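You operate a simulated robot arm through the tools that you are given. There is no shell and no other tool. Be economical: measure what you need, move in short steps, check, and stop when the job is done.

Carry out the task below with a simulated two-armed robot. There is one attempt and no reset: what you move stays moved.

JOB
Kill the howl: cut the monitors, fix the channel that is in the red, then bring the monitors back.
Fine: its GAIN to 0 dB and its fader to -10 dB before the CUT key comes off. Read its meter again once it is fixed.

It is judged by the outcome, as a careful person would: the job done as asked, and still so three seconds after it is handed in. It fails if anything else is knocked over, pushed out of place, dropped, spilled or broken.

ROBOT AND FRAMES
Two 7-joint arms with two-finger grippers on one trunk, on a base that drives. Base frame: it is fixed to the floor where the robot stands at the start and does not move with it; the origin is under the middle of the robot, x ahead of it, y to its left, z up. Units: mm, rad, N and s.
The left shoulder is at the start at [78, 151, 988], the right one opposite. With the tool pointing down near the work surface each hand reaches from about 280 to 800 mm from the robot's upright axis, wherever it stands, measured 20 degrees to its own side. Places, roughly: channel strip five [500, 500, 800]; channel strip four [500, 500, 800]; channel strip one [500, 700, 800]; channel strip six [500, 400, 800]; channel strip three [500, 600, 800]; channel strip two [500, 700, 800]; fader a [700, 800, 900]; fader b [700, 700, 900]; fader c [700, 600, 900]; fader d [700, 500, 900]; fader eight [400, 300, 800]; fader eleven [400, 0, 800]; fader five [400, 500, 800]; fader four [500, 500, 800]; fader nine [400, 200, 800]; fader one [400, 700, 800]. Payload 2.54 kg a hand.
The TCP of each hand is the grasp point between the finger pads, 30 mm short of the fingertips. In the tool frame z runs along the fingers and y along their closing line. The gripper opens to 116 mm. The gripper's body begins 95 mm behind the TCP.
Orientation is that of the tool frame in the base frame, as a unit quaternion [x, y, z, w]. With the fingers straight down and closing along the base's y, the tool's x points along the base's -x, its y along +y and its z along -z.

CONTROLS
- The arms move only by the tool apply_moves. It takes "left_deltas", "right_deltas" or both (then of equal length, played together; a hand with none holds still); each is a list of rows, each a list of 3 entries, a list of its own where there are three numbers: the shift along the base's x, y, z in units of 150 mm (1.0 is 150 mm), then the turn, a rotation vector about the base's x, y, z in units of 120 degrees (1.0 is 120 degrees), then the gripper command, from -1 (shut) to 1 (fully open), values between in proportion. In form: [[[tx, ty, tz], [rx, ry, rz], claw], ...]. A call has 1 to 20 rows; each row is the pose to reach, as a shift and turn from the pose commanded when the call began. A call with a number of a shift or a turn outside -1 to 1 is refused whole. Rows are played at 5 a second. More than 50 mm and 0.15 rad between two rows, or a gripper value outside its range, and nothing of the call is played. Where a pose cannot be reached the arm comes as near as it can. A force on the tool above 90 N (or 10 N above the force at the start of the call, whichever is more), or a blocked arm, ends the call early, and 0.2 s more pass. The fingers move at their own pace (about 72 mm/s each) and stop on an object; they squeeze with about 35 N. The grip force told is the motor's: it shows also when the fingers shut on nothing. Time passes only in rows, and 0.2 s behind the last, so rows that repeat a pose let the fingers close. It gives the time, the measured TCP pose, the force on the tool (base axes), the opening and the grip force at its end, in the units of the frame above (readings bear some noise), with the torque about the TCP (base axes, N m) and any sound that the robot's microphone picked up, and new pictures: "views" is both (left out), scene, wrist or none (wrist: the cameras of the hands that moved).
- Cameras (640 x 400 px; columns grow to the right, rows downward): "scene" is now at [148.3, 50.3, 1127.5]; the picture's right is [0.55, -0.84, 0.00], its down [-0.31, -0.20, -0.93] and it looks along [0.78, 0.51, -0.37] (base axes); focal length 214 px, centre (320, 200). "left" rides on the left gripper at [69, 15, -122] in its tool frame; the picture's right is [-0.21, 0.98, 0.00], its down [-0.83, -0.18, -0.53] and it looks along [-0.52, -0.11, 0.85] (tool axes); focal length 251 px, centre (320, 200). "right" rides on the right gripper at [69, -15, -122] in its tool frame; the picture's right is [0.22, 0.98, 0.00], its down [-0.83, 0.18, -0.53] and it looks along [-0.52, 0.12, 0.85] (tool axes); focal length 251 px, centre (320, 200). There is no depth. A picture from a camera that has moved, and an enlarged one, comes with that camera's place and axes in the base frame and with its lens.
- raise_lower(by): slides the trunk up (or, below 0, down) by that many mm; the arms and the scene camera ride with it, the base frame stays. It gives what a move gives, with no picture.
- steer(legs): drives the robot by 1 to 6 legs, each [ahead, left, turn to the left] in mm, mm and rad, along the robot's own axes; the way and the turn of a leg run together, so that a leg with both is an arc; at most 1500 mm and 3.142 rad a leg. The arms and the cameras ride along, it lands a little off, and it stops where it bumps. It gives what a move gives, and a new picture of the scene camera.
- pan_tilt(pan, tilt): turns the head with the scene camera to pan (to the left, within 1.396 rad either way) and tilt (down, from -0.506 to 1.204), counted from straight ahead of the robot. It gives what a move gives, and a new picture of the scene camera.
- enlarge(camera, box): a new picture of the part [left, top, right, bottom] of that camera's present view, enlarged. No time passes.
- hand_in(): hands the job in; it is judged then, once.

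Work in short steps. Places have to be worked out from the pictures, the camera data and where the tool is seen: move nearer, look again, correct. Check each grasp and each placing, and mend what went wrong. You have 120 turns and 260 pictures in all, those below and enlarged ones among them. Open the grippers and draw the arms clear of the work before you hand the job in, unless the task says otherwise; then end with one line.

The tools are called after "Call:" by a JSON object that holds its "method" and its "body". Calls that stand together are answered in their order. apply_moves: Moves the arms, as the interface text tells. Its arguments: {"type":"object","properties":{"left_deltas":{"type":"array","items":{"type":"array"}},"right_deltas":{"type":"array","items":{"type":"array"}},"views":{"type":"string","enum":["both","scene","wrist","none"]}},"required":[]} The other tools are called the same way: raise_lower (by) slides the trunk up or down; steer (legs) drives the base; pan_tilt (pan, tilt) turns the head that bears the scene camera; enlarge (camera, box) takes an enlarged picture of a part of a camera's view; hand_in () hands the job in.

At the start:

```text
time_s: 0.0
left_ee_pos: [315.4, 457.4, 1205.7]
left_ee_rot: [0.001, 1.0, 0.0, 0.0]
left_force: [-0.4, -0.7, 0.0]
left_wrist_torque: [0.0, 0.02, 0.0]
left_finger_gap: 116.1
left_grasp_force: 0.0
right_ee_pos: [405.0, 40.3, 1000.0]
right_ee_rot: [0.001, 1.0, 0.0, 0.0]
right_force: [0.3, -0.4, -0.7]
right_wrist_torque: [-0.04, -0.02, 0.05]
right_finger_gap: 115.9
right_grasp_force: 0.0
trunk travel left (down, up): [-225.0, 64.0]
robot x, y, heading: [1.4, 1.1, 0.001]
head pan, tilt: [0.581, 0.38]
```

scene: 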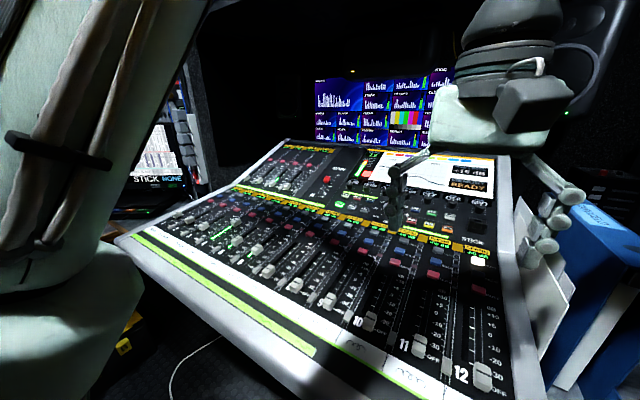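
right: 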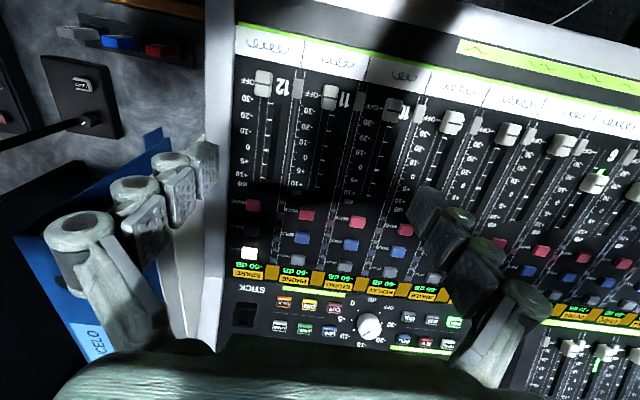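
left: 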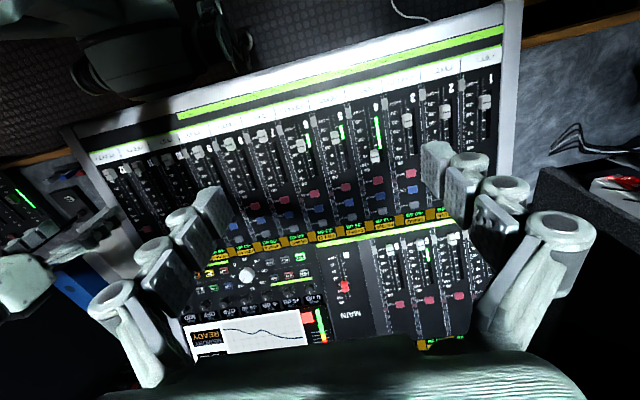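

I start by looking closer at the desk to find the labels, the meters and the CUT key.

Call:
{"method": "enlarge", "body": {"camera": "scene", "box": [220, 130, 520, 320]}}

Call:
{"method": "enlarge", "body": {"camera": "left", "box": [180, 180, 500, 380]}}

Call:
{"method": "enlarge", "body": {"camera": "right", "box": [220, 180, 640, 400]}}

Call:
{"method": "enlarge", "body": {"camera": "left", "box": [180, 60, 500, 260]}}

```text
2.11 times, centred on (370, 225) of scene
camera zoom: at [148.3, 50.3, 1127.5], right [0.55, -0.84, 0.0], down [-0.31, -0.2, -0.93], along [0.78, 0.51, -0.37], focal length 452 px, centre (215, 147)
```

zoom: 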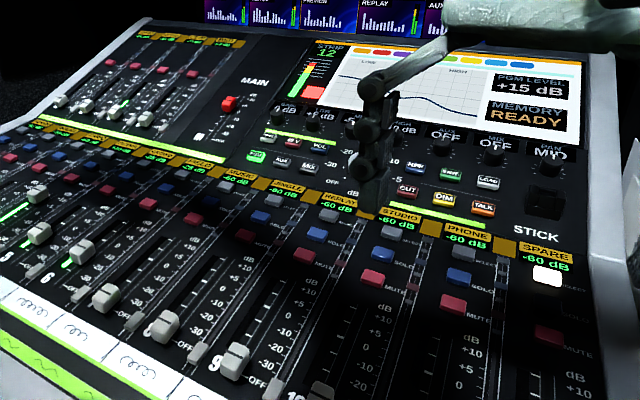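

```text
2.00 times, centred on (340, 280) of left
camera zoom: at [245.9, 473.1, 1328.0], right [0.21, 0.98, 0.0], down [0.83, -0.18, 0.53], along [0.52, -0.11, -0.85], focal length 503 px, centre (280, 40)
```

zoom: 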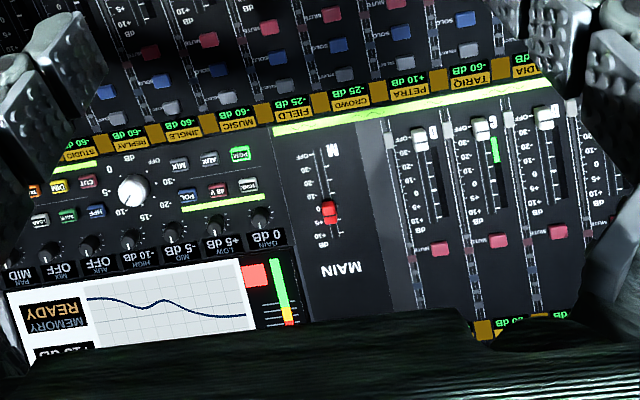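

```text
1.52 times, centred on (430, 290) of right
camera zoom: at [337.9, 26.3, 1122.8], right [-0.21, 0.98, 0.0], down [0.83, 0.18, 0.53], along [0.52, 0.11, -0.85], focal length 383 px, centre (152, 63)
```

zoom: 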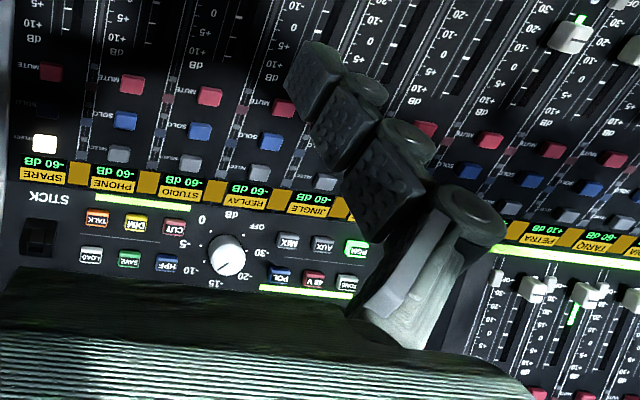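

```text
2.00 times, centred on (340, 160) of left
camera zoom: at [245.9, 473.1, 1328.0], right [0.21, 0.98, 0.0], down [0.83, -0.18, 0.53], along [0.52, -0.11, -0.85], focal length 503 px, centre (280, 280)
```

zoom: 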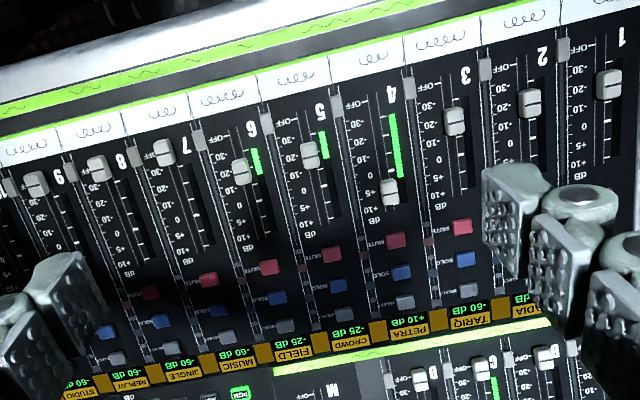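

CUT appears to sit near (686,124,870), from the two wrist views. PETRA (channel 4, +10 dB) looks like the hot one. I shut the right gripper and bring it towards CUT at a safe height to look again.

Call:
{"method": "apply_moves", "body": {"right_deltas": [[[0.1, 0.05, 0.2], [0, 0, 0], -1], [[0.35, 0.12, 0.3], [0, 0, 0], -1], [[0.6, 0.2, 0.3], [0, 0, 0], -1], [[0.85, 0.3, 0.3], [0, 0, 0], -1], [[1.0, 0.35, 0.25], [0, 0, 0], -1], [[1.0, 0.35, 0.25], [0, 0, 0], -1]]}}

```text
time_s: 1.4
left_ee_pos: [315.6, 458.5, 1205.1]
left_ee_rot: [0.0, 1.0, 0.0, 0.0]
left_force: [-0.4, 0.2, -0.6]
left_wrist_torque: [0.02, 0.03, 0.03]
left_finger_gap: 116.1
left_grasp_force: 0.0
right_ee_pos: [555.2, 92.9, 1037.3]
right_ee_rot: [0.001, 1.0, -0.001, -0.001]
right_force: [-0.7, 1.0, 1.1]
right_wrist_torque: [-0.01, 0.0, -0.02]
right_finger_gap: 0.0
right_grasp_force: 28.3
trunk travel left (down, up): [-225.0, 64.0]
robot x, y, heading: [1.3, 1.2, 0.006]
head pan, tilt: [0.581, 0.38]
camera scene: at [148.2, 50.3, 1127.5], right [0.55, -0.84, 0.0], down [-0.31, -0.2, -0.93], along [0.78, 0.51, -0.37], focal length 214 px, centre (320, 200)
camera right: at [488.6, 78.1, 1160.3], right [-0.21, 0.98, 0.0], down [0.83, 0.18, 0.53], along [0.52, 0.11, -0.85], focal length 251 px, centre (320, 200)
```

scene: 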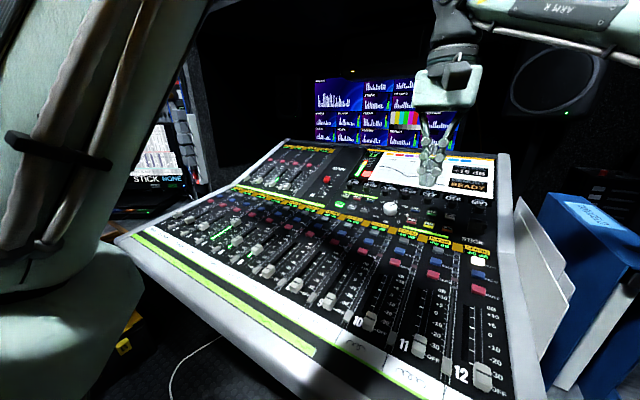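
right: 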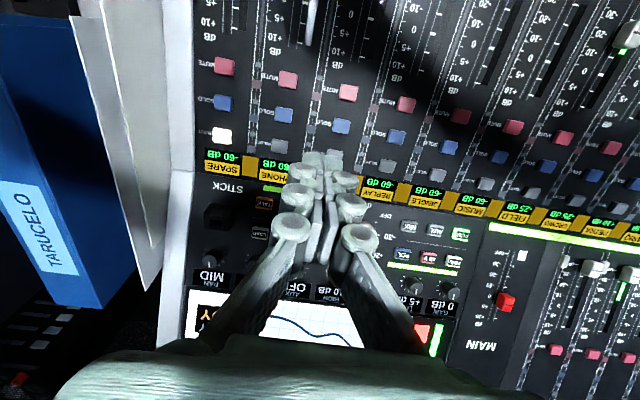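

The fingers are now over the monitor section. I enlarge both views to fix the CUT position and read the strip controls.

Call:
{"method": "enlarge", "body": {"camera": "scene", "box": [330, 140, 510, 260]}}

Call:
{"method": "enlarge", "body": {"camera": "scene", "box": [150, 140, 340, 290]}}

Call:
{"method": "enlarge", "body": {"camera": "right", "box": [200, 120, 480, 320]}}

Call:
{"method": "enlarge", "body": {"camera": "right", "box": [380, 180, 640, 370]}}

```text
3.33 times, centred on (420, 200) of scene
camera zoom: at [148.2, 50.3, 1127.5], right [0.55, -0.84, 0.0], down [-0.31, -0.2, -0.93], along [0.78, 0.51, -0.37], focal length 715 px, centre (-13, 200)
```

zoom: 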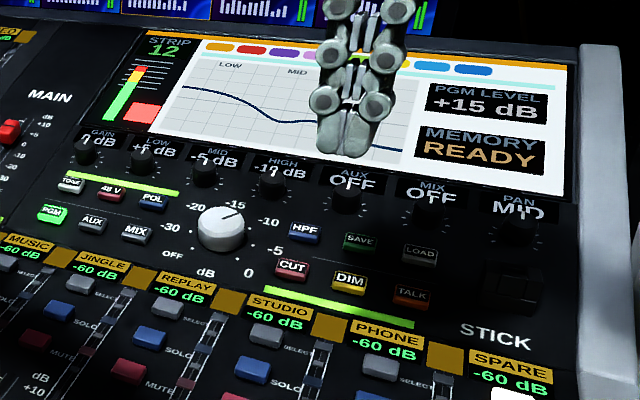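

```text
2.67 times, centred on (245, 215) of scene
camera zoom: at [148.2, 50.3, 1127.5], right [0.55, -0.84, 0.0], down [-0.31, -0.2, -0.93], along [0.78, 0.51, -0.37], focal length 572 px, centre (520, 160)
```

zoom: 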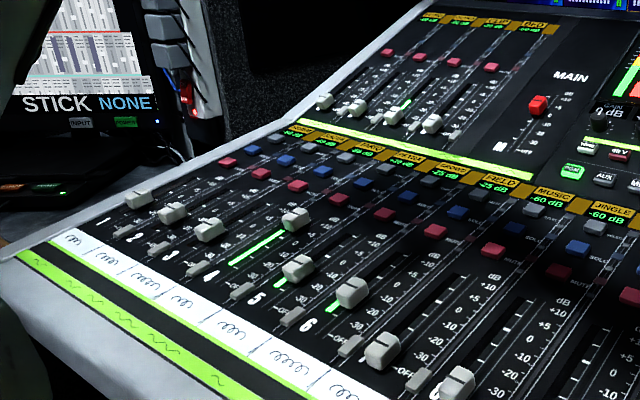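

```text
2.00 times, centred on (340, 220) of right
camera zoom: at [488.6, 78.1, 1160.3], right [-0.21, 0.98, 0.0], down [0.83, 0.18, 0.53], along [0.52, 0.11, -0.85], focal length 503 px, centre (280, 160)
```

zoom: 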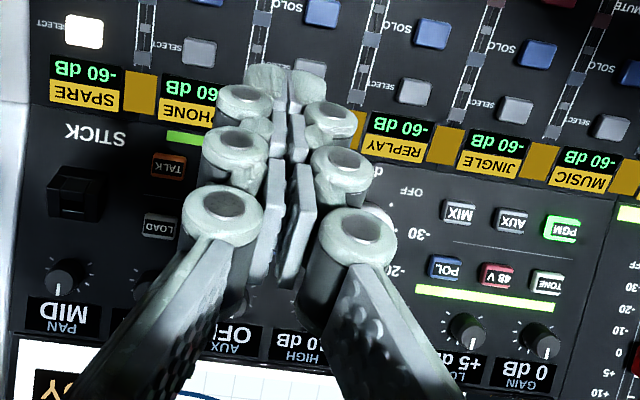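

```text
2.11 times, centred on (510, 275) of right
camera zoom: at [488.6, 78.1, 1160.3], right [-0.21, 0.98, 0.0], down [0.83, 0.18, 0.53], along [0.52, 0.11, -0.85], focal length 529 px, centre (-80, 42)
```

zoom: 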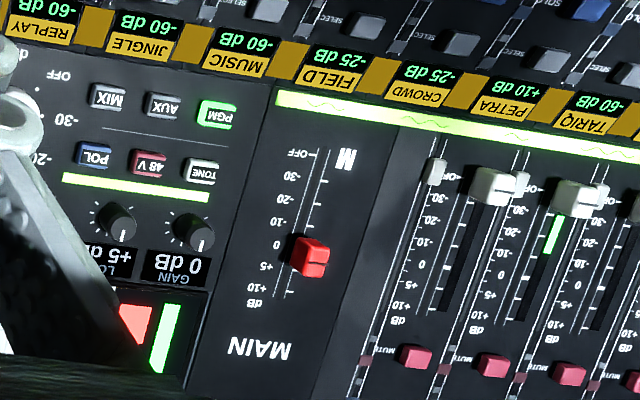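

CUT is seen beside DIM and TALK, at about (686,124,~872). I lower the closed fingertips to a hover about 25 mm above it and look.

Call:
{"method": "apply_moves", "body": {"right_deltas": [[[0.25, 0.05, -0.05], [0, 0, 0], -1], [[0.5, 0.1, -0.2], [0, 0, 0], -1], [[0.75, 0.16, -0.4], [0, 0, 0], -1], [[0.87, 0.205, -0.6], [0, 0, 0], -1], [[0.87, 0.205, -0.7], [0, 0, 0], -1], [[0.87, 0.205, -0.7], [0, 0, 0], -1]]}}

Call:
{"method": "enlarge", "body": {"camera": "scene", "box": [360, 140, 500, 250]}}

Call:
{"method": "enlarge", "body": {"camera": "right", "box": [220, 80, 440, 230]}}

```text
time_s: 2.8
left_ee_pos: [314.7, 458.4, 1205.6]
left_ee_rot: [0.001, 1.0, 0.0, 0.0]
left_force: [-0.6, 0.2, 0.4]
left_wrist_torque: [0.01, 0.0, 0.02]
left_finger_gap: 115.8
left_grasp_force: 0.1
right_ee_pos: [658.2, 105.6, 933.0]
right_ee_rot: [0.001, 1.0, -0.001, 0.0]
right_force: [0.2, 0.5, -0.1]
right_wrist_torque: [0.02, 0.0, 0.04]
right_finger_gap: 0.0
right_grasp_force: 28.5
right hand out of reach, approached as far as the arm can: row 3, 4, 5, 6
trunk travel left (down, up): [-225.0, 64.0]
robot x, y, heading: [1.1, -1.6, 0.005]
head pan, tilt: [0.581, 0.38]
camera scene: at [148.1, 50.4, 1127.5], right [0.55, -0.84, 0.0], down [-0.31, -0.2, -0.93], along [0.78, 0.51, -0.37], focal length 214 px, centre (320, 200)
camera right: at [591.2, 91.7, 1056.1], right [-0.21, 0.98, 0.0], down [0.83, 0.18, 0.53], along [0.52, 0.11, -0.85], focal length 251 px, centre (320, 200)
```

scene: 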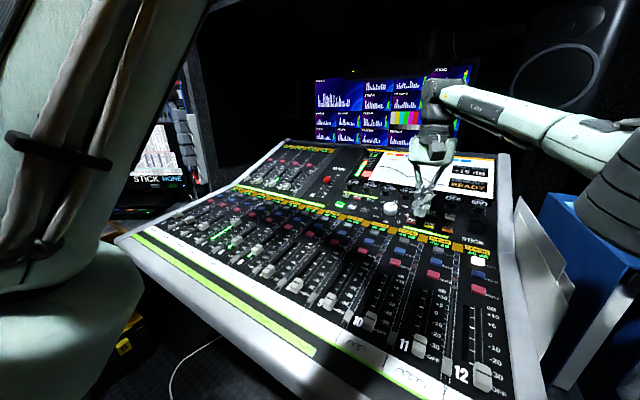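
right: 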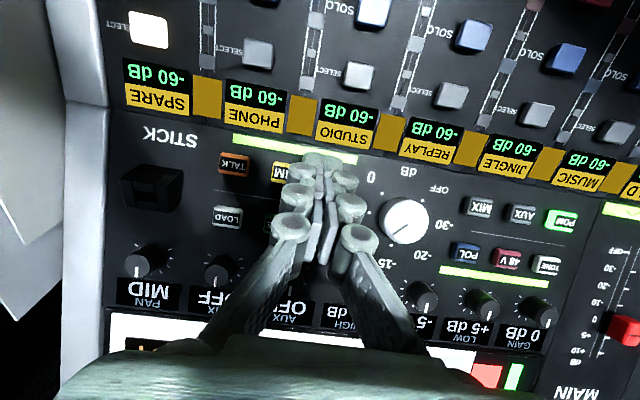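

```text
3.64 times, centred on (430, 195) of scene
camera zoom: at [148.1, 50.4, 1127.5], right [0.55, -0.84, 0.0], down [-0.31, -0.2, -0.93], along [0.78, 0.51, -0.37], focal length 780 px, centre (-80, 218)
```

zoom: 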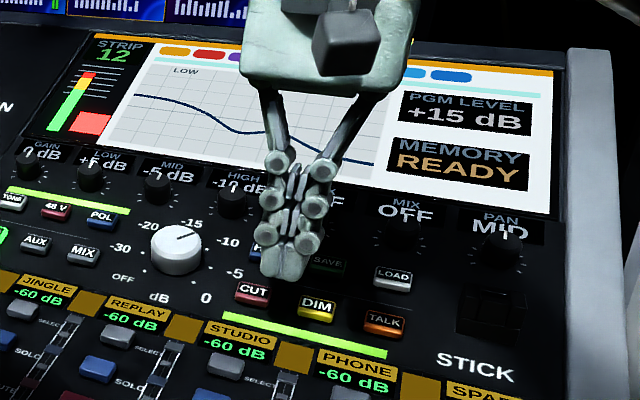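

```text
2.67 times, centred on (330, 155) of right
camera zoom: at [591.2, 91.7, 1056.1], right [-0.21, 0.98, 0.0], down [0.83, 0.18, 0.53], along [0.52, 0.11, -0.85], focal length 670 px, centre (293, 320)
```

zoom: 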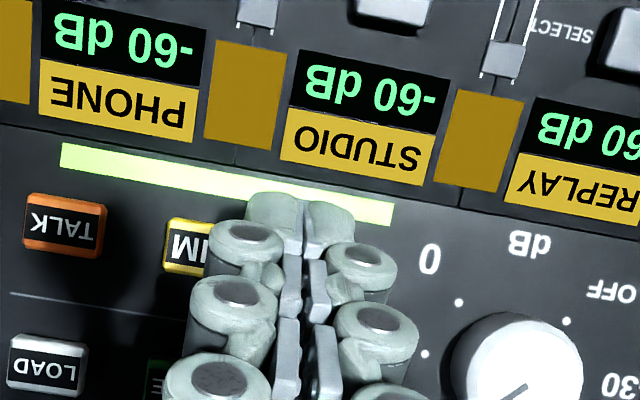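

The right arm fell about 30 mm short with the tool upright. Tilting the fingers forward by about 25° gives more reach and suits the panel slope, so I do that and hover over CUT.

Call:
{"method": "apply_moves", "body": {"right_deltas": [[[-0.1, 0, 0.1], [0, -0.07, 0], -1], [[-0.1, 0, 0.1], [0, -0.14, 0], -1], [[-0.1, 0, 0.0], [0, -0.21, 0], -1], [[-0.08, 0, -0.07], [0, -0.21, 0], -1], [[-0.08, 0, -0.07], [0, -0.21, 0], -1]]}}

Call:
{"method": "enlarge", "body": {"camera": "scene", "box": [360, 140, 500, 250]}}

```text
time_s: 4.0
left_ee_pos: [314.6, 457.3, 1205.0]
left_ee_rot: [0.0, 1.0, 0.001, 0.0]
left_force: [0.6, 0.2, 1.1]
left_wrist_torque: [0.03, 0.0, -0.02]
left_finger_gap: 116.1
left_grasp_force: 0.0
right_ee_pos: [648.8, 105.9, 923.0]
right_ee_rot: [0.001, 0.976, 0.0, 0.219]
right_force: [-0.6, 0.4, -0.5]
right_wrist_torque: [-0.01, 0.0, 0.0]
right_finger_gap: 0.0
right_grasp_force: 28.6
trunk travel left (down, up): [-225.0, 64.0]
robot x, y, heading: [3.0, 3.1, 0.004]
head pan, tilt: [0.581, 0.38]
camera scene: at [148.2, 50.3, 1127.5], right [0.55, -0.84, 0.0], down [-0.31, -0.2, -0.93], along [0.78, 0.51, -0.37], focal length 214 px, centre (320, 200)
camera right: at [534.7, 91.0, 1005.2], right [-0.19, 0.98, -0.09], down [0.52, 0.18, 0.84], along [0.83, 0.11, -0.54], focal length 251 px, centre (320, 200)
```

scene: 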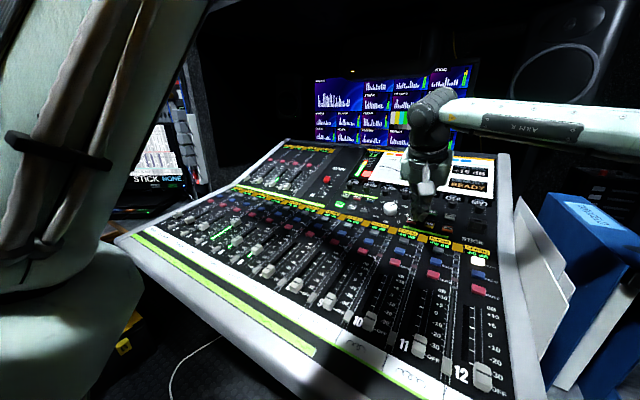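
right: 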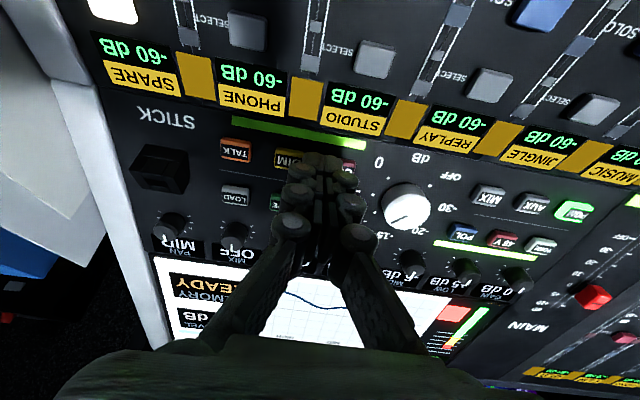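

```text
3.64 times, centred on (430, 195) of scene
camera zoom: at [148.2, 50.3, 1127.5], right [0.55, -0.84, 0.0], down [-0.31, -0.2, -0.93], along [0.78, 0.51, -0.37], focal length 780 px, centre (-80, 218)
```

zoom: 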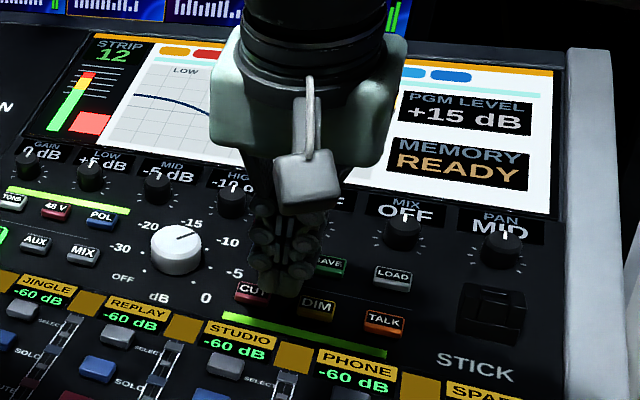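

The command is counted from the reached pose. The tip is near (662,106,896) and CUT peeks out just to its left side, so I shift +23 mm in x and +18 mm in y.

Call:
{"method": "apply_moves", "body": {"right_deltas": [[[0.08, 0.12, 0.0], [0, 0, 0], -1], [[0.153, 0.12, -0.04], [0, 0, 0], -1], [[0.153, 0.12, -0.04], [0, 0, 0], -1]], "views": "wrist"}}

Call:
{"method": "enlarge", "body": {"camera": "scene", "box": [380, 170, 480, 250]}}

Call:
{"method": "enlarge", "body": {"camera": "right", "box": [220, 80, 440, 230]}}

```text
time_s: 4.8
left_ee_pos: [314.7, 458.2, 1204.6]
left_ee_rot: [0.0, 1.0, -0.001, 0.0]
left_force: [0.8, -0.4, -0.4]
left_wrist_torque: [0.04, 0.02, 0.02]
left_finger_gap: 115.7
left_grasp_force: 0.1
right_ee_pos: [671.0, 124.6, 917.3]
right_ee_rot: [0.001, 0.976, 0.001, 0.217]
right_force: [-0.1, 1.1, 1.4]
right_wrist_torque: [0.0, 0.01, 0.01]
right_finger_gap: 0.2
right_grasp_force: 28.7
trunk travel left (down, up): [-225.0, 64.0]
robot x, y, heading: [2.0, 1.7, 0.0]
head pan, tilt: [0.581, 0.38]
camera right: at [557.8, 108.9, 999.4], right [-0.19, 0.98, -0.09], down [0.52, 0.18, 0.84], along [0.83, 0.11, -0.54], focal length 251 px, centre (320, 200)
```

right: 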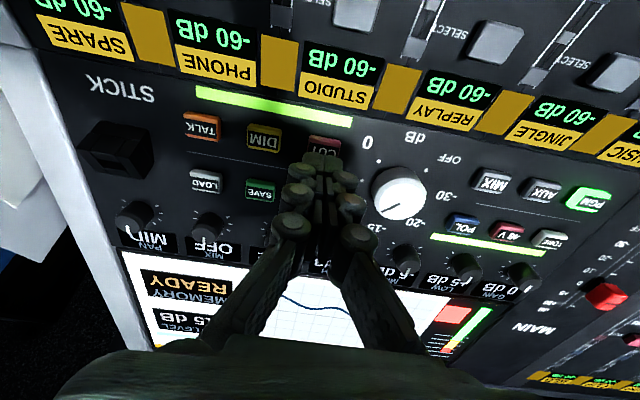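

```text
5.00 times, centred on (430, 210) of scene
camera zoom: at [148.2, 50.4, 1127.5], right [0.55, -0.84, 0.0], down [-0.31, -0.2, -0.93], along [0.78, 0.51, -0.37], focal length 1072 px, centre (-230, 150)
```

zoom: 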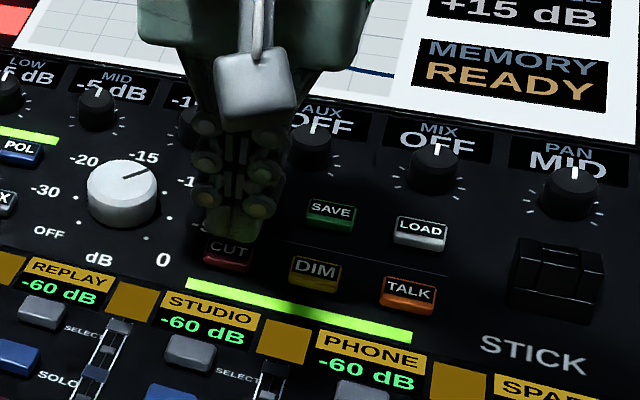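

```text
2.67 times, centred on (330, 155) of right
camera zoom: at [557.8, 108.9, 999.4], right [-0.19, 0.98, -0.09], down [0.52, 0.18, 0.84], along [0.83, 0.11, -0.54], focal length 670 px, centre (293, 320)
```

zoom: 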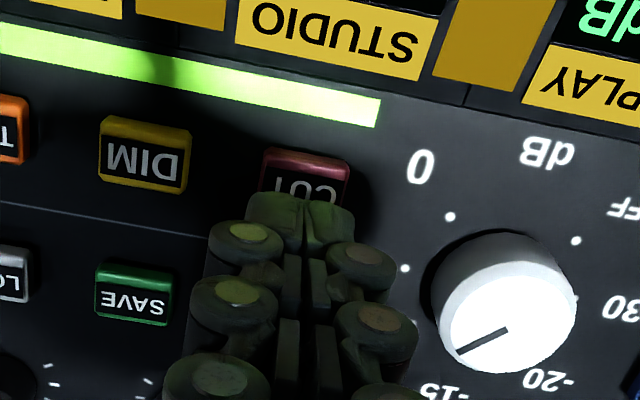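

The tip looks to be right over CUT with roughly 10–15 mm to go. I press straight down in small steps, dwell, and watch the force.

Call:
{"method": "apply_moves", "body": {"right_deltas": [[[0, 0, -0.04], [0, 0, 0], -1], [[0, 0, -0.07], [0, 0, 0], -1], [[0, 0, -0.09], [0, 0, 0], -1]], "views": "wrist"}}

Call:
{"method": "enlarge", "body": {"camera": "scene", "box": [380, 170, 480, 250]}}

```text
time_s: 5.6
left_ee_pos: [314.1, 458.5, 1205.7]
left_ee_rot: [0.0, 1.0, 0.0, 0.0]
left_force: [-0.3, 0.3, -0.3]
left_wrist_torque: [-0.01, 0.01, -0.03]
left_finger_gap: 116.0
left_grasp_force: 0.1
right_ee_pos: [670.7, 124.3, 904.4]
right_ee_rot: [0.0, 0.976, 0.001, 0.217]
right_force: [-0.3, 0.1, 0.3]
right_wrist_torque: [-0.03, 0.01, 0.0]
right_finger_gap: 6.1
right_grasp_force: 28.9
trunk travel left (down, up): [-225.0, 64.0]
robot x, y, heading: [-0.0, 0.6, -0.002]
head pan, tilt: [0.581, 0.38]
camera right: at [557.6, 108.9, 985.9], right [-0.19, 0.98, -0.09], down [0.52, 0.18, 0.84], along [0.83, 0.11, -0.54], focal length 251 px, centre (320, 200)
```

right: 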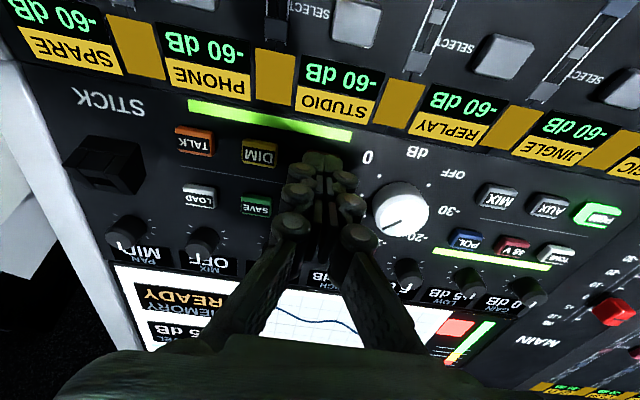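

```text
5.00 times, centred on (430, 210) of scene
camera zoom: at [148.2, 50.3, 1127.5], right [0.55, -0.84, 0.0], down [-0.31, -0.2, -0.93], along [0.78, 0.51, -0.37], focal length 1072 px, centre (-230, 150)
```

zoom: 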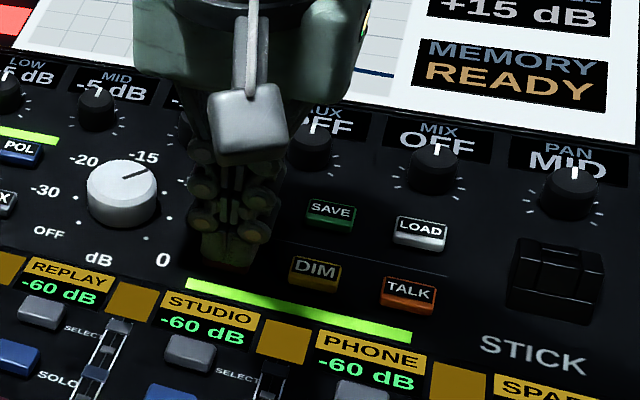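

There is no force on the tool yet, though the finger gap reads 6 mm. I continue down a few millimetres.

Call:
{"method": "apply_moves", "body": {"right_deltas": [[[0, 0, -0.02], [0, 0, 0], -1], [[0, 0, -0.04], [0, 0, 0], -1]], "views": "wrist"}}

Call:
{"method": "enlarge", "body": {"camera": "right", "box": [220, 80, 440, 230]}}

```text
time_s: 6.2
left_ee_pos: [314.2, 457.4, 1206.3]
left_ee_rot: [0.0, 1.0, 0.0, 0.001]
left_force: [-0.5, -0.3, 0.0]
left_wrist_torque: [0.0, -0.01, 0.0]
left_finger_gap: 116.0
left_grasp_force: 0.0
right_ee_pos: [669.0, 123.3, 899.9]
right_ee_rot: [0.001, 0.975, 0.001, 0.22]
right_force: [0.2, -0.4, 9.1]
right_wrist_torque: [0.0, -0.05, 0.02]
right_finger_gap: 6.2
right_grasp_force: 28.6
trunk travel left (down, up): [-225.0, 64.0]
robot x, y, heading: [2.6, 2.9, -0.002]
head pan, tilt: [0.581, 0.38]
heard: click
camera right: at [557.4, 108.9, 981.7], right [-0.19, 0.98, -0.09], down [0.52, 0.18, 0.84], along [0.83, 0.12, -0.54], focal length 251 px, centre (320, 200)
```

right: 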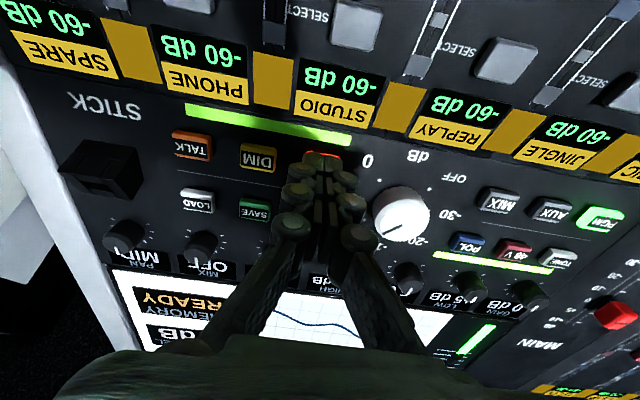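

```text
2.67 times, centred on (330, 155) of right
camera zoom: at [557.4, 108.9, 981.7], right [-0.19, 0.98, -0.09], down [0.52, 0.18, 0.84], along [0.83, 0.12, -0.54], focal length 670 px, centre (293, 320)
```

zoom: 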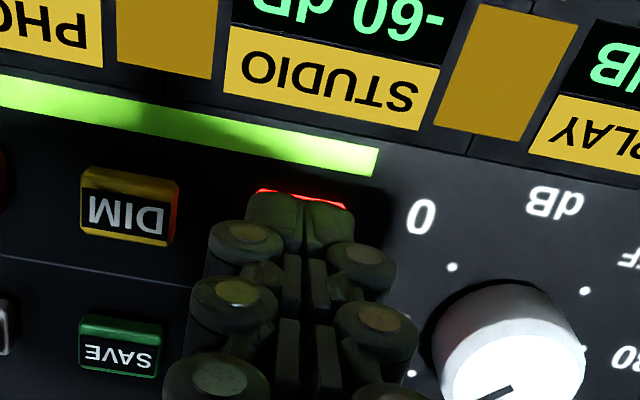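

Click heard and CUT glows red. I lift straight off and park the right hand back at a safe height, ready for later.

Call:
{"method": "apply_moves", "body": {"right_deltas": [[[0, 0, 0.15], [0, 0, 0], -1], [[0, 0, 0.4], [0, 0, 0], -1], [[0, 0, 0.7], [0, 0, 0], -1], [[-0.3, -0.15, 0.8], [0, 0, 0], -1], [[-0.6, -0.3, 0.8], [0, 0, 0], -1], [[-0.8, -0.5, 0.8], [0, 0, 0], -1], [[-0.9, -0.8, 0.8], [0, 0, 0], -1], [[-1.0, -1.0, 0.8], [0, 0, 0], -1]], "views": "scene"}}

Call:
{"method": "enlarge", "body": {"camera": "scene", "box": [330, 140, 510, 260]}}

Call:
{"method": "enlarge", "body": {"camera": "scene", "box": [200, 140, 320, 220]}}

```text
refused: row 4 steps farther than a row can; nothing moved
```

```text
3.33 times, centred on (420, 200) of scene
camera zoom: at [147.5, 50.1, 1127.8], right [0.55, -0.84, 0.0], down [-0.31, -0.2, -0.93], along [0.78, 0.51, -0.37], focal length 715 px, centre (-13, 200)
```

zoom: 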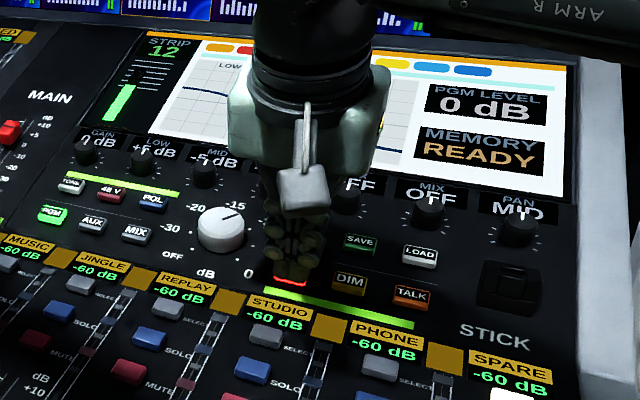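

```text
5.00 times, centred on (260, 180) of scene
camera zoom: at [147.5, 50.1, 1127.8], right [0.55, -0.84, 0.0], down [-0.31, -0.2, -0.93], along [0.78, 0.51, -0.37], focal length 1072 px, centre (620, 300)
```

zoom: 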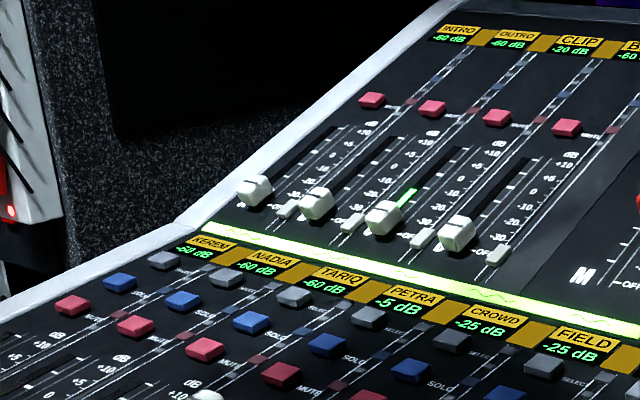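

The desk confirms it: PETRA (channel 4) dropped from +10 to −5 dB as the loop was broken. I redo the retreat of the right hand with shorter rows.

Call:
{"method": "apply_moves", "body": {"right_deltas": [[[0, 0, 0.15], [0, 0, 0], -1], [[0, 0, 0.4], [0, 0, 0], -1], [[0, 0, 0.7], [0, 0, 0], -1], [[-0.25, -0.1, 0.8], [0, 0, 0], -1], [[-0.5, -0.25, 0.8], [0, 0, 0], -1], [[-0.7, -0.45, 0.8], [0, 0, 0], -1], [[-0.9, -0.65, 0.8], [0, 0, 0], -1], [[-1.0, -0.9, 0.8], [0, 0, 0], -1]], "views": "scene"}}

Call:
{"method": "enlarge", "body": {"camera": "scene", "box": [330, 140, 510, 260]}}

```text
time_s: 8.0
left_ee_pos: [315.4, 457.2, 1205.9]
left_ee_rot: [0.0, 1.0, 0.001, 0.0]
left_force: [-0.8, -0.2, -0.7]
left_wrist_torque: [-0.01, -0.03, 0.01]
left_finger_gap: 116.1
left_grasp_force: 0.1
right_ee_pos: [521.2, -12.4, 1017.4]
right_ee_rot: [0.0, 0.976, 0.002, 0.218]
right_force: [0.5, -0.6, -0.2]
right_wrist_torque: [0.01, 0.02, 0.02]
right_finger_gap: 0.0
right_grasp_force: 28.5
trunk travel left (down, up): [-225.0, 64.0]
robot x, y, heading: [-2.7, -1.3, -0.001]
head pan, tilt: [0.581, 0.38]
camera scene: at [148.2, 49.8, 1127.5], right [0.55, -0.84, 0.0], down [-0.31, -0.2, -0.93], along [0.78, 0.51, -0.37], focal length 214 px, centre (320, 200)
```

scene: 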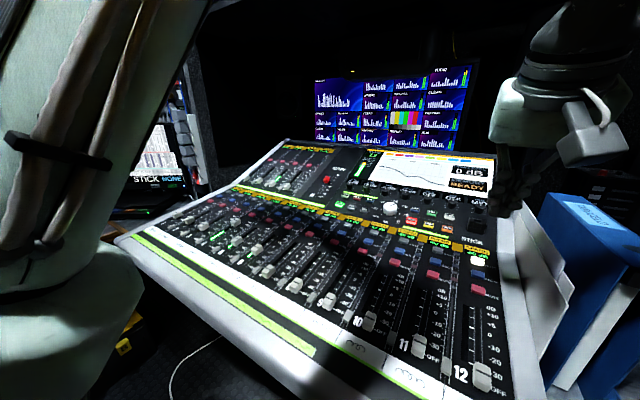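

```text
3.33 times, centred on (420, 200) of scene
camera zoom: at [148.2, 49.8, 1127.5], right [0.55, -0.84, 0.0], down [-0.31, -0.2, -0.93], along [0.78, 0.51, -0.37], focal length 715 px, centre (-13, 200)
```

zoom: 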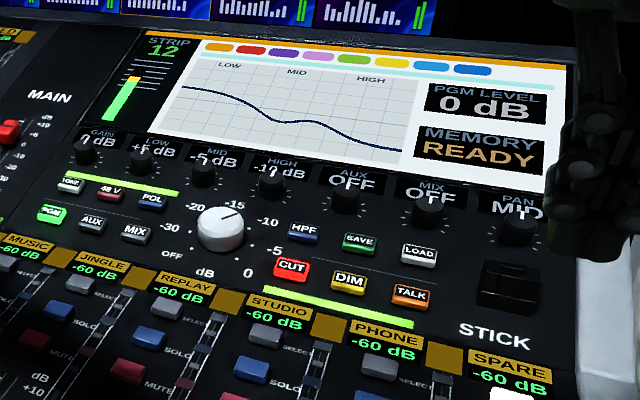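

CUT stays lit. Next I press SELECT on strip 4 (PETRA), estimated at (599,546,~852). The left hand closes, tilts forward and approaches.

Call:
{"method": "apply_moves", "body": {"left_deltas": [[[0.2, 0.08, -0.2], [0, -0.07, 0], -1], [[0.4, 0.16, -0.4], [0, -0.14, 0], -1], [[0.6, 0.24, -0.55], [0, -0.2, 0], -1], [[0.8, 0.32, -0.75], [0, -0.2, 0], -1], [[1.0, 0.42, -0.95], [0, -0.2, 0], -1], [[1.0, 0.5, -1.0], [0, -0.2, 0], -1], [[1.0, 0.5, -1.0], [0, -0.2, 0], -1]], "views": "wrist"}}

Call:
{"method": "enlarge", "body": {"camera": "left", "box": [220, 60, 440, 210]}}

```text
time_s: 9.6
left_ee_pos: [463.2, 533.1, 1054.5]
left_ee_rot: [0.0, 0.978, 0.0, 0.208]
left_force: [0.0, -0.4, -0.3]
left_wrist_torque: [-0.01, -0.03, 0.0]
left_finger_gap: 0.1
left_grasp_force: 28.4
right_ee_pos: [520.4, -11.2, 1018.3]
right_ee_rot: [0.001, 0.976, 0.0, 0.218]
right_force: [-0.1, 0.6, -1.0]
right_wrist_torque: [0.01, 0.04, 0.03]
right_finger_gap: 0.0
right_grasp_force: 29.0
trunk travel left (down, up): [-225.0, 64.0]
robot x, y, heading: [-3.5, 0.1, -0.002]
head pan, tilt: [0.581, 0.38]
camera left: at [352.2, 548.2, 1138.9], right [0.2, 0.98, 0.09], down [0.54, -0.18, 0.82], along [0.82, -0.11, -0.56], focal length 251 px, centre (320, 200)
```

left: 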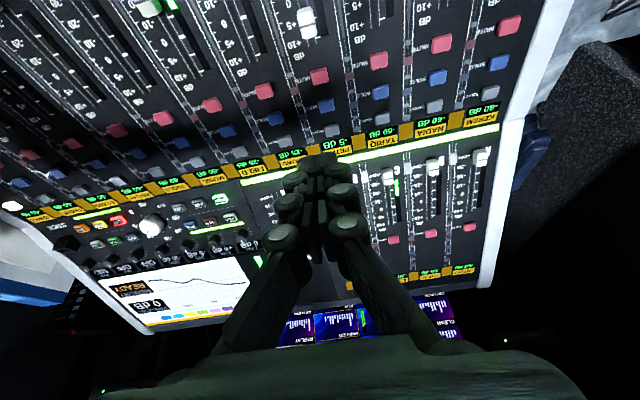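

```text
2.67 times, centred on (330, 135) of left
camera zoom: at [352.2, 548.2, 1138.9], right [0.2, 0.98, 0.09], down [0.54, -0.18, 0.82], along [0.82, -0.11, -0.56], focal length 670 px, centre (293, 373)
```

zoom: 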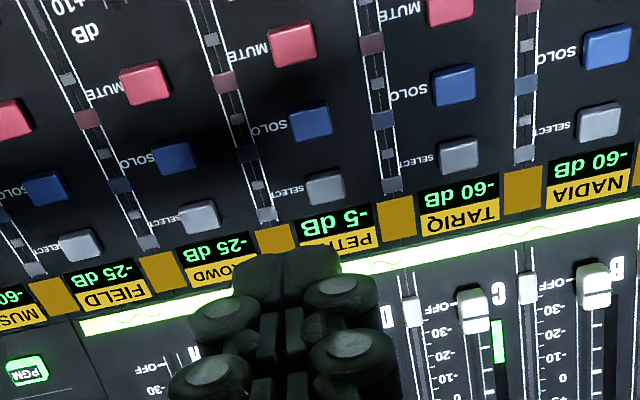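

SELECT of PETRA computed from this view: (600,544.5,852), agreeing with the others. I hover the tip ~23 mm above it.

Call:
{"method": "apply_moves", "body": {"left_deltas": [[[0.2, 0.02, -0.2], [0, 0, 0], -1], [[0.4, 0.04, -0.42], [0, 0, 0], -1], [[0.6, 0.06, -0.65], [0, 0, 0], -1], [[0.75, 0.08, -0.85], [0, 0, 0], -1], [[0.82, 0.08, -0.98], [0, 0, 0], -1], [[0.82, 0.08, -0.98], [0, 0, 0], -1]], "views": "wrist"}}

Call:
{"method": "enlarge", "body": {"camera": "left", "box": [220, 80, 440, 230]}}

Call:
{"method": "enlarge", "body": {"camera": "scene", "box": [200, 150, 320, 230]}}

```text
time_s: 11.0
left_ee_pos: [588.6, 545.4, 908.6]
left_ee_rot: [0.0, 0.978, 0.0, 0.209]
left_force: [-0.3, -0.3, -0.4]
left_wrist_torque: [-0.03, -0.02, 0.0]
left_finger_gap: 0.0
left_grasp_force: 28.6
right_ee_pos: [521.4, -11.3, 1018.6]
right_ee_rot: [0.001, 0.976, 0.0, 0.218]
right_force: [-0.2, -0.1, 0.1]
right_wrist_torque: [0.0, 0.02, -0.02]
right_finger_gap: 0.0
right_grasp_force: 28.6
trunk travel left (down, up): [-225.0, 64.0]
robot x, y, heading: [-1.9, -0.5, 0.002]
head pan, tilt: [0.581, 0.38]
camera left: at [475.6, 560.2, 992.9], right [0.2, 0.98, 0.09], down [0.54, -0.18, 0.82], along [0.82, -0.11, -0.56], focal length 251 px, centre (320, 200)
```

left: 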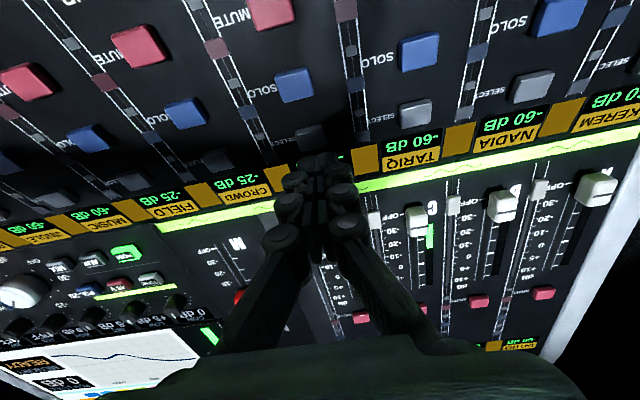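

```text
2.67 times, centred on (330, 155) of left
camera zoom: at [475.6, 560.2, 992.9], right [0.2, 0.98, 0.09], down [0.54, -0.18, 0.82], along [0.82, -0.11, -0.56], focal length 670 px, centre (293, 320)
```

zoom: 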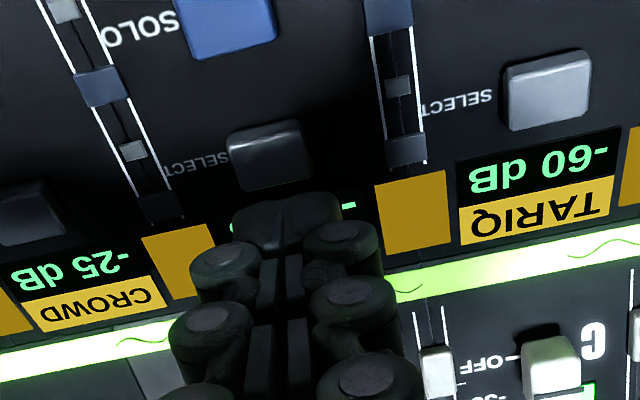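

```text
5.00 times, centred on (260, 190) of scene
camera zoom: at [148.2, 50.3, 1127.5], right [0.55, -0.84, 0.0], down [-0.31, -0.2, -0.93], along [0.78, 0.51, -0.37], focal length 1072 px, centre (620, 250)
```

zoom: 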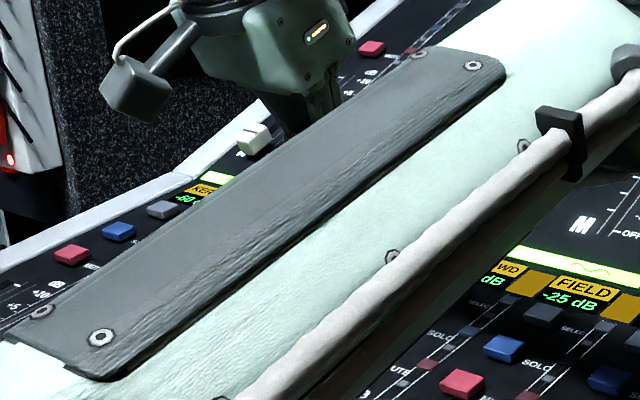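

The tip is over the key (key centre about y 543). I lower to just above the key.

Call:
{"method": "apply_moves", "body": {"left_deltas": [[[0, -0.015, -0.06], [0, 0, 0], -1], [[0, -0.015, -0.12], [0, 0, 0], -1], [[0, -0.015, -0.16], [0, 0, 0], -1]], "views": "wrist"}}

Call:
{"method": "enlarge", "body": {"camera": "left", "box": [220, 80, 440, 230]}}

```text
time_s: 11.8
left_ee_pos: [588.5, 542.1, 887.4]
left_ee_rot: [0.001, 0.978, 0.001, 0.21]
left_force: [1.5, 0.3, 6.8]
left_wrist_torque: [0.04, -0.04, 0.01]
left_finger_gap: 6.0
left_grasp_force: 28.5
right_ee_pos: [520.4, -11.2, 1018.9]
right_ee_rot: [0.0, 0.976, 0.001, 0.219]
right_force: [1.4, -0.2, 0.3]
right_wrist_torque: [0.02, -0.01, 0.04]
right_finger_gap: 0.1
right_grasp_force: 28.8
trunk travel left (down, up): [-225.0, 64.0]
robot x, y, heading: [3.9, -3.6, -0.001]
head pan, tilt: [0.581, 0.38]
heard: click
camera left: at [475.7, 557.5, 970.0], right [0.2, 0.98, 0.09], down [0.53, -0.18, 0.82], along [0.82, -0.11, -0.56], focal length 251 px, centre (320, 200)
```

left: 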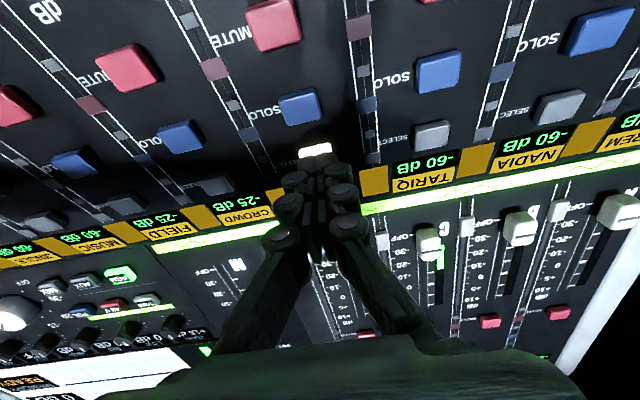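

```text
2.67 times, centred on (330, 155) of left
camera zoom: at [475.7, 557.5, 970.0], right [0.2, 0.98, 0.09], down [0.53, -0.18, 0.82], along [0.82, -0.11, -0.56], focal length 670 px, centre (293, 320)
```

zoom: 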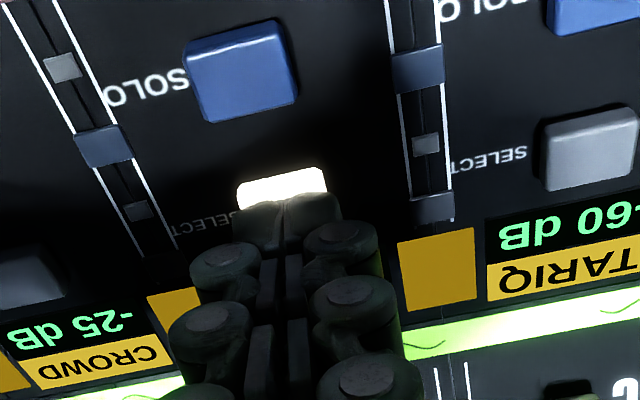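

SELECT 4 is lit after the click. I lift off and check the screen.

Call:
{"method": "apply_moves", "body": {"left_deltas": [[[0, 0, 0.2], [0, 0, 0], -1], [[-0.05, 0, 0.5], [0, 0, 0], -1], [[-0.1, 0, 0.8], [0, 0, 0], -1], [[-0.1, 0, 1.0], [0, 0, 0], -1]], "views": "none"}}

Call:
{"method": "enlarge", "body": {"camera": "scene", "box": [330, 140, 510, 260]}}

Call:
{"method": "enlarge", "body": {"camera": "left", "box": [0, 100, 640, 400]}}

```text
time_s: 12.8
left_ee_pos: [572.1, 541.5, 1035.9]
left_ee_rot: [0.0, 0.978, -0.001, 0.208]
left_force: [-0.6, -0.5, -0.6]
left_wrist_torque: [-0.02, -0.02, 0.0]
left_finger_gap: 0.0
left_grasp_force: 28.5
right_ee_pos: [519.6, -10.0, 1018.2]
right_ee_rot: [0.001, 0.976, 0.001, 0.218]
right_force: [0.4, 0.6, -0.7]
right_wrist_torque: [-0.02, 0.01, -0.01]
right_finger_gap: 0.0
right_grasp_force: 28.7
trunk travel left (down, up): [-225.0, 64.0]
robot x, y, heading: [0.3, -2.5, -0.003]
head pan, tilt: [0.581, 0.38]
```

```text
3.33 times, centred on (420, 200) of scene
camera zoom: at [148.1, 50.2, 1127.5], right [0.55, -0.84, 0.0], down [-0.31, -0.2, -0.93], along [0.78, 0.51, -0.37], focal length 715 px, centre (-13, 200)
```

zoom: 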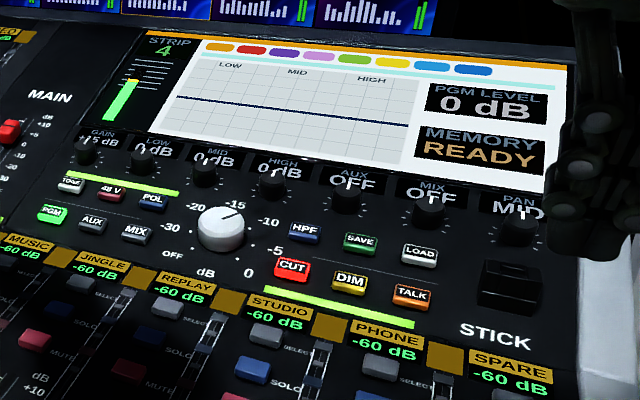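

```text
1.00 times, centred on (320, 250) of left (not enlarged: the box is as wide or as high as the picture)
camera zoom: at [460.9, 556.8, 1119.2], right [0.2, 0.98, 0.09], down [0.54, -0.18, 0.82], along [0.82, -0.11, -0.56], focal length 251 px, centre (320, 150)
```

zoom: 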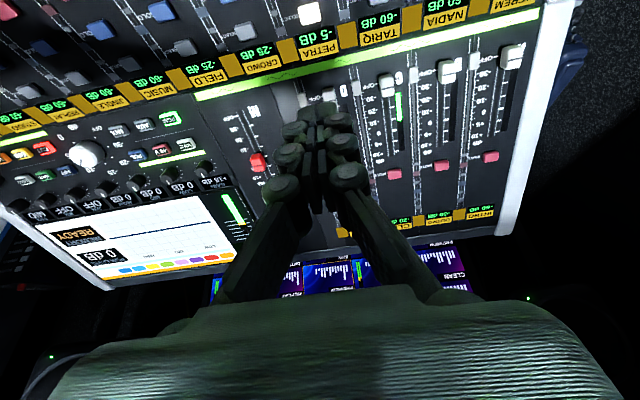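

Strip 4 is now selected and its GAIN reads about +15 dB. I do the fader first: bring the left hand above fader 4, opening a little, tool tilted to about the panel slope, and look.

Call:
{"method": "apply_moves", "body": {"left_deltas": [[[-0.25, 0, 0.0], [0, 0.04, 0], -0.6], [[-0.5, 0, -0.1], [0, 0.085, 0], -0.4], [[-0.75, 0, -0.25], [0, 0.085, 0], -0.2], [[-0.95, 0, -0.45], [0, 0.085, 0], -0.2], [[-1.0, 0, -0.6], [0, 0.085, 0], -0.2], [[-1.0, 0, -0.6], [0, 0.085, 0], -0.2]], "views": "wrist"}}

Call:
{"method": "enlarge", "body": {"camera": "left", "box": [200, 20, 460, 200]}}

```text
time_s: 14.2
left_ee_pos: [423.3, 543.3, 942.5]
left_ee_rot: [0.0, 0.993, 0.001, 0.12]
left_force: [0.5, -0.1, 0.3]
left_wrist_torque: [-0.04, -0.02, 0.02]
left_finger_gap: 46.4
left_grasp_force: 0.1
right_ee_pos: [520.5, -10.3, 1018.8]
right_ee_rot: [0.001, 0.976, 0.0, 0.218]
right_force: [0.1, 0.1, -0.7]
right_wrist_torque: [0.03, -0.01, 0.02]
right_finger_gap: 0.0
right_grasp_force: 28.7
trunk travel left (down, up): [-225.0, 64.0]
robot x, y, heading: [0.6, -3.0, -0.001]
head pan, tilt: [0.581, 0.38]
camera left: at [327.2, 558.4, 1046.0], right [0.21, 0.98, 0.05], down [0.67, -0.18, 0.72], along [0.71, -0.11, -0.7], focal length 251 px, centre (320, 200)
```

left: 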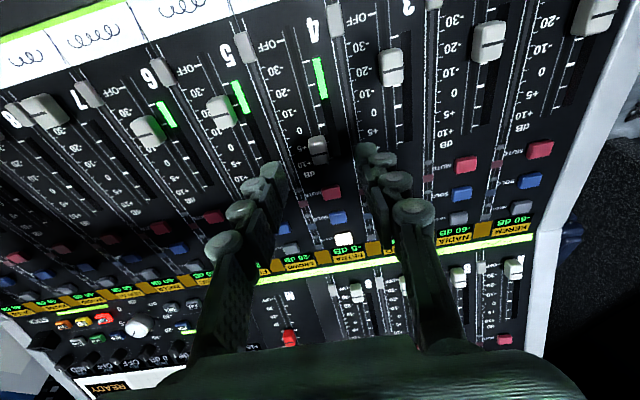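

```text
2.22 times, centred on (330, 110) of left
camera zoom: at [327.2, 558.4, 1046.0], right [0.21, 0.98, 0.05], down [0.67, -0.18, 0.72], along [0.71, -0.11, -0.7], focal length 559 px, centre (298, 400)
```

zoom: 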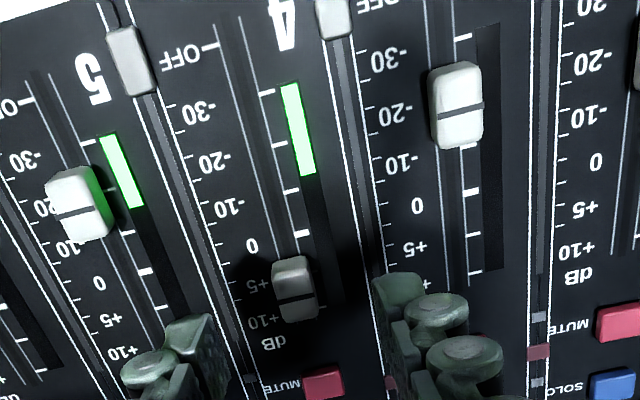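

Cap 4 triangulates to (456,541, top ≈860), on a panel near z 832. The −10 tick is about 30 mm nearer the robot. I move above the cap with the fingers straddling it.

Call:
{"method": "apply_moves", "body": {"left_deltas": [[[0.18, -0.01, -0.1], [0, 0, 0], -0.3], [[0.18, -0.01, -0.25], [0, 0, 0], -0.3], [[0.18, -0.01, -0.25], [0, 0, 0], -0.3]], "views": "wrist"}}

Call:
{"method": "enlarge", "body": {"camera": "left", "box": [220, 50, 440, 200]}}

```text
time_s: 15.0
left_ee_pos: [450.1, 541.7, 907.0]
left_ee_rot: [-0.001, 0.993, 0.0, 0.12]
left_force: [-0.1, -0.4, -0.8]
left_wrist_torque: [0.03, 0.0, 0.0]
left_finger_gap: 40.6
left_grasp_force: 0.0
right_ee_pos: [519.6, -10.2, 1017.7]
right_ee_rot: [0.0, 0.976, 0.001, 0.218]
right_force: [0.6, -0.6, -0.4]
right_wrist_torque: [0.0, -0.01, -0.01]
right_finger_gap: 0.0
right_grasp_force: 28.6
trunk travel left (down, up): [-225.0, 64.0]
robot x, y, heading: [5.8, 0.5, -0.0]
head pan, tilt: [0.581, 0.38]
camera left: at [353.9, 557.1, 1009.3], right [0.21, 0.98, 0.05], down [0.67, -0.18, 0.72], along [0.71, -0.11, -0.7], focal length 251 px, centre (320, 200)
```

left: 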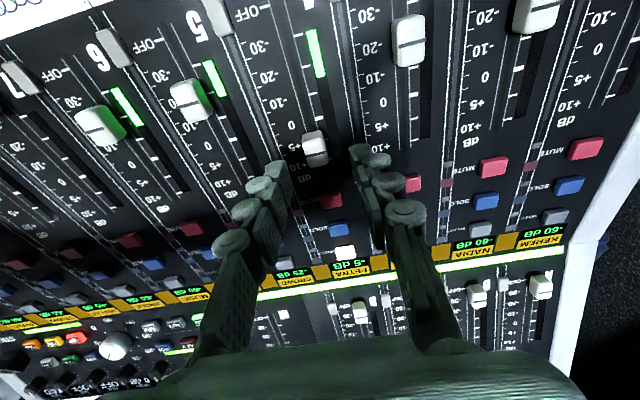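

```text
2.67 times, centred on (330, 125) of left
camera zoom: at [353.9, 557.1, 1009.3], right [0.21, 0.98, 0.05], down [0.67, -0.18, 0.72], along [0.71, -0.11, -0.7], focal length 670 px, centre (293, 400)
```

zoom: 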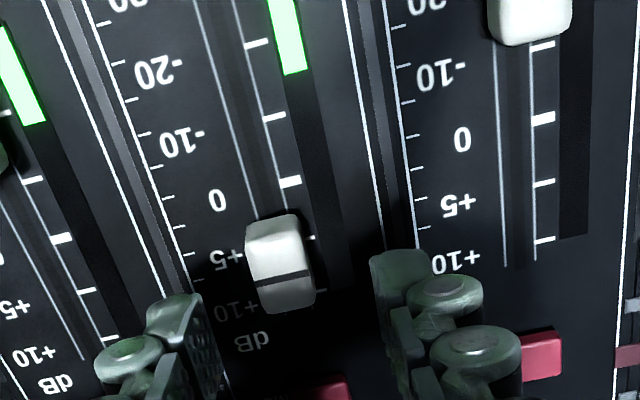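

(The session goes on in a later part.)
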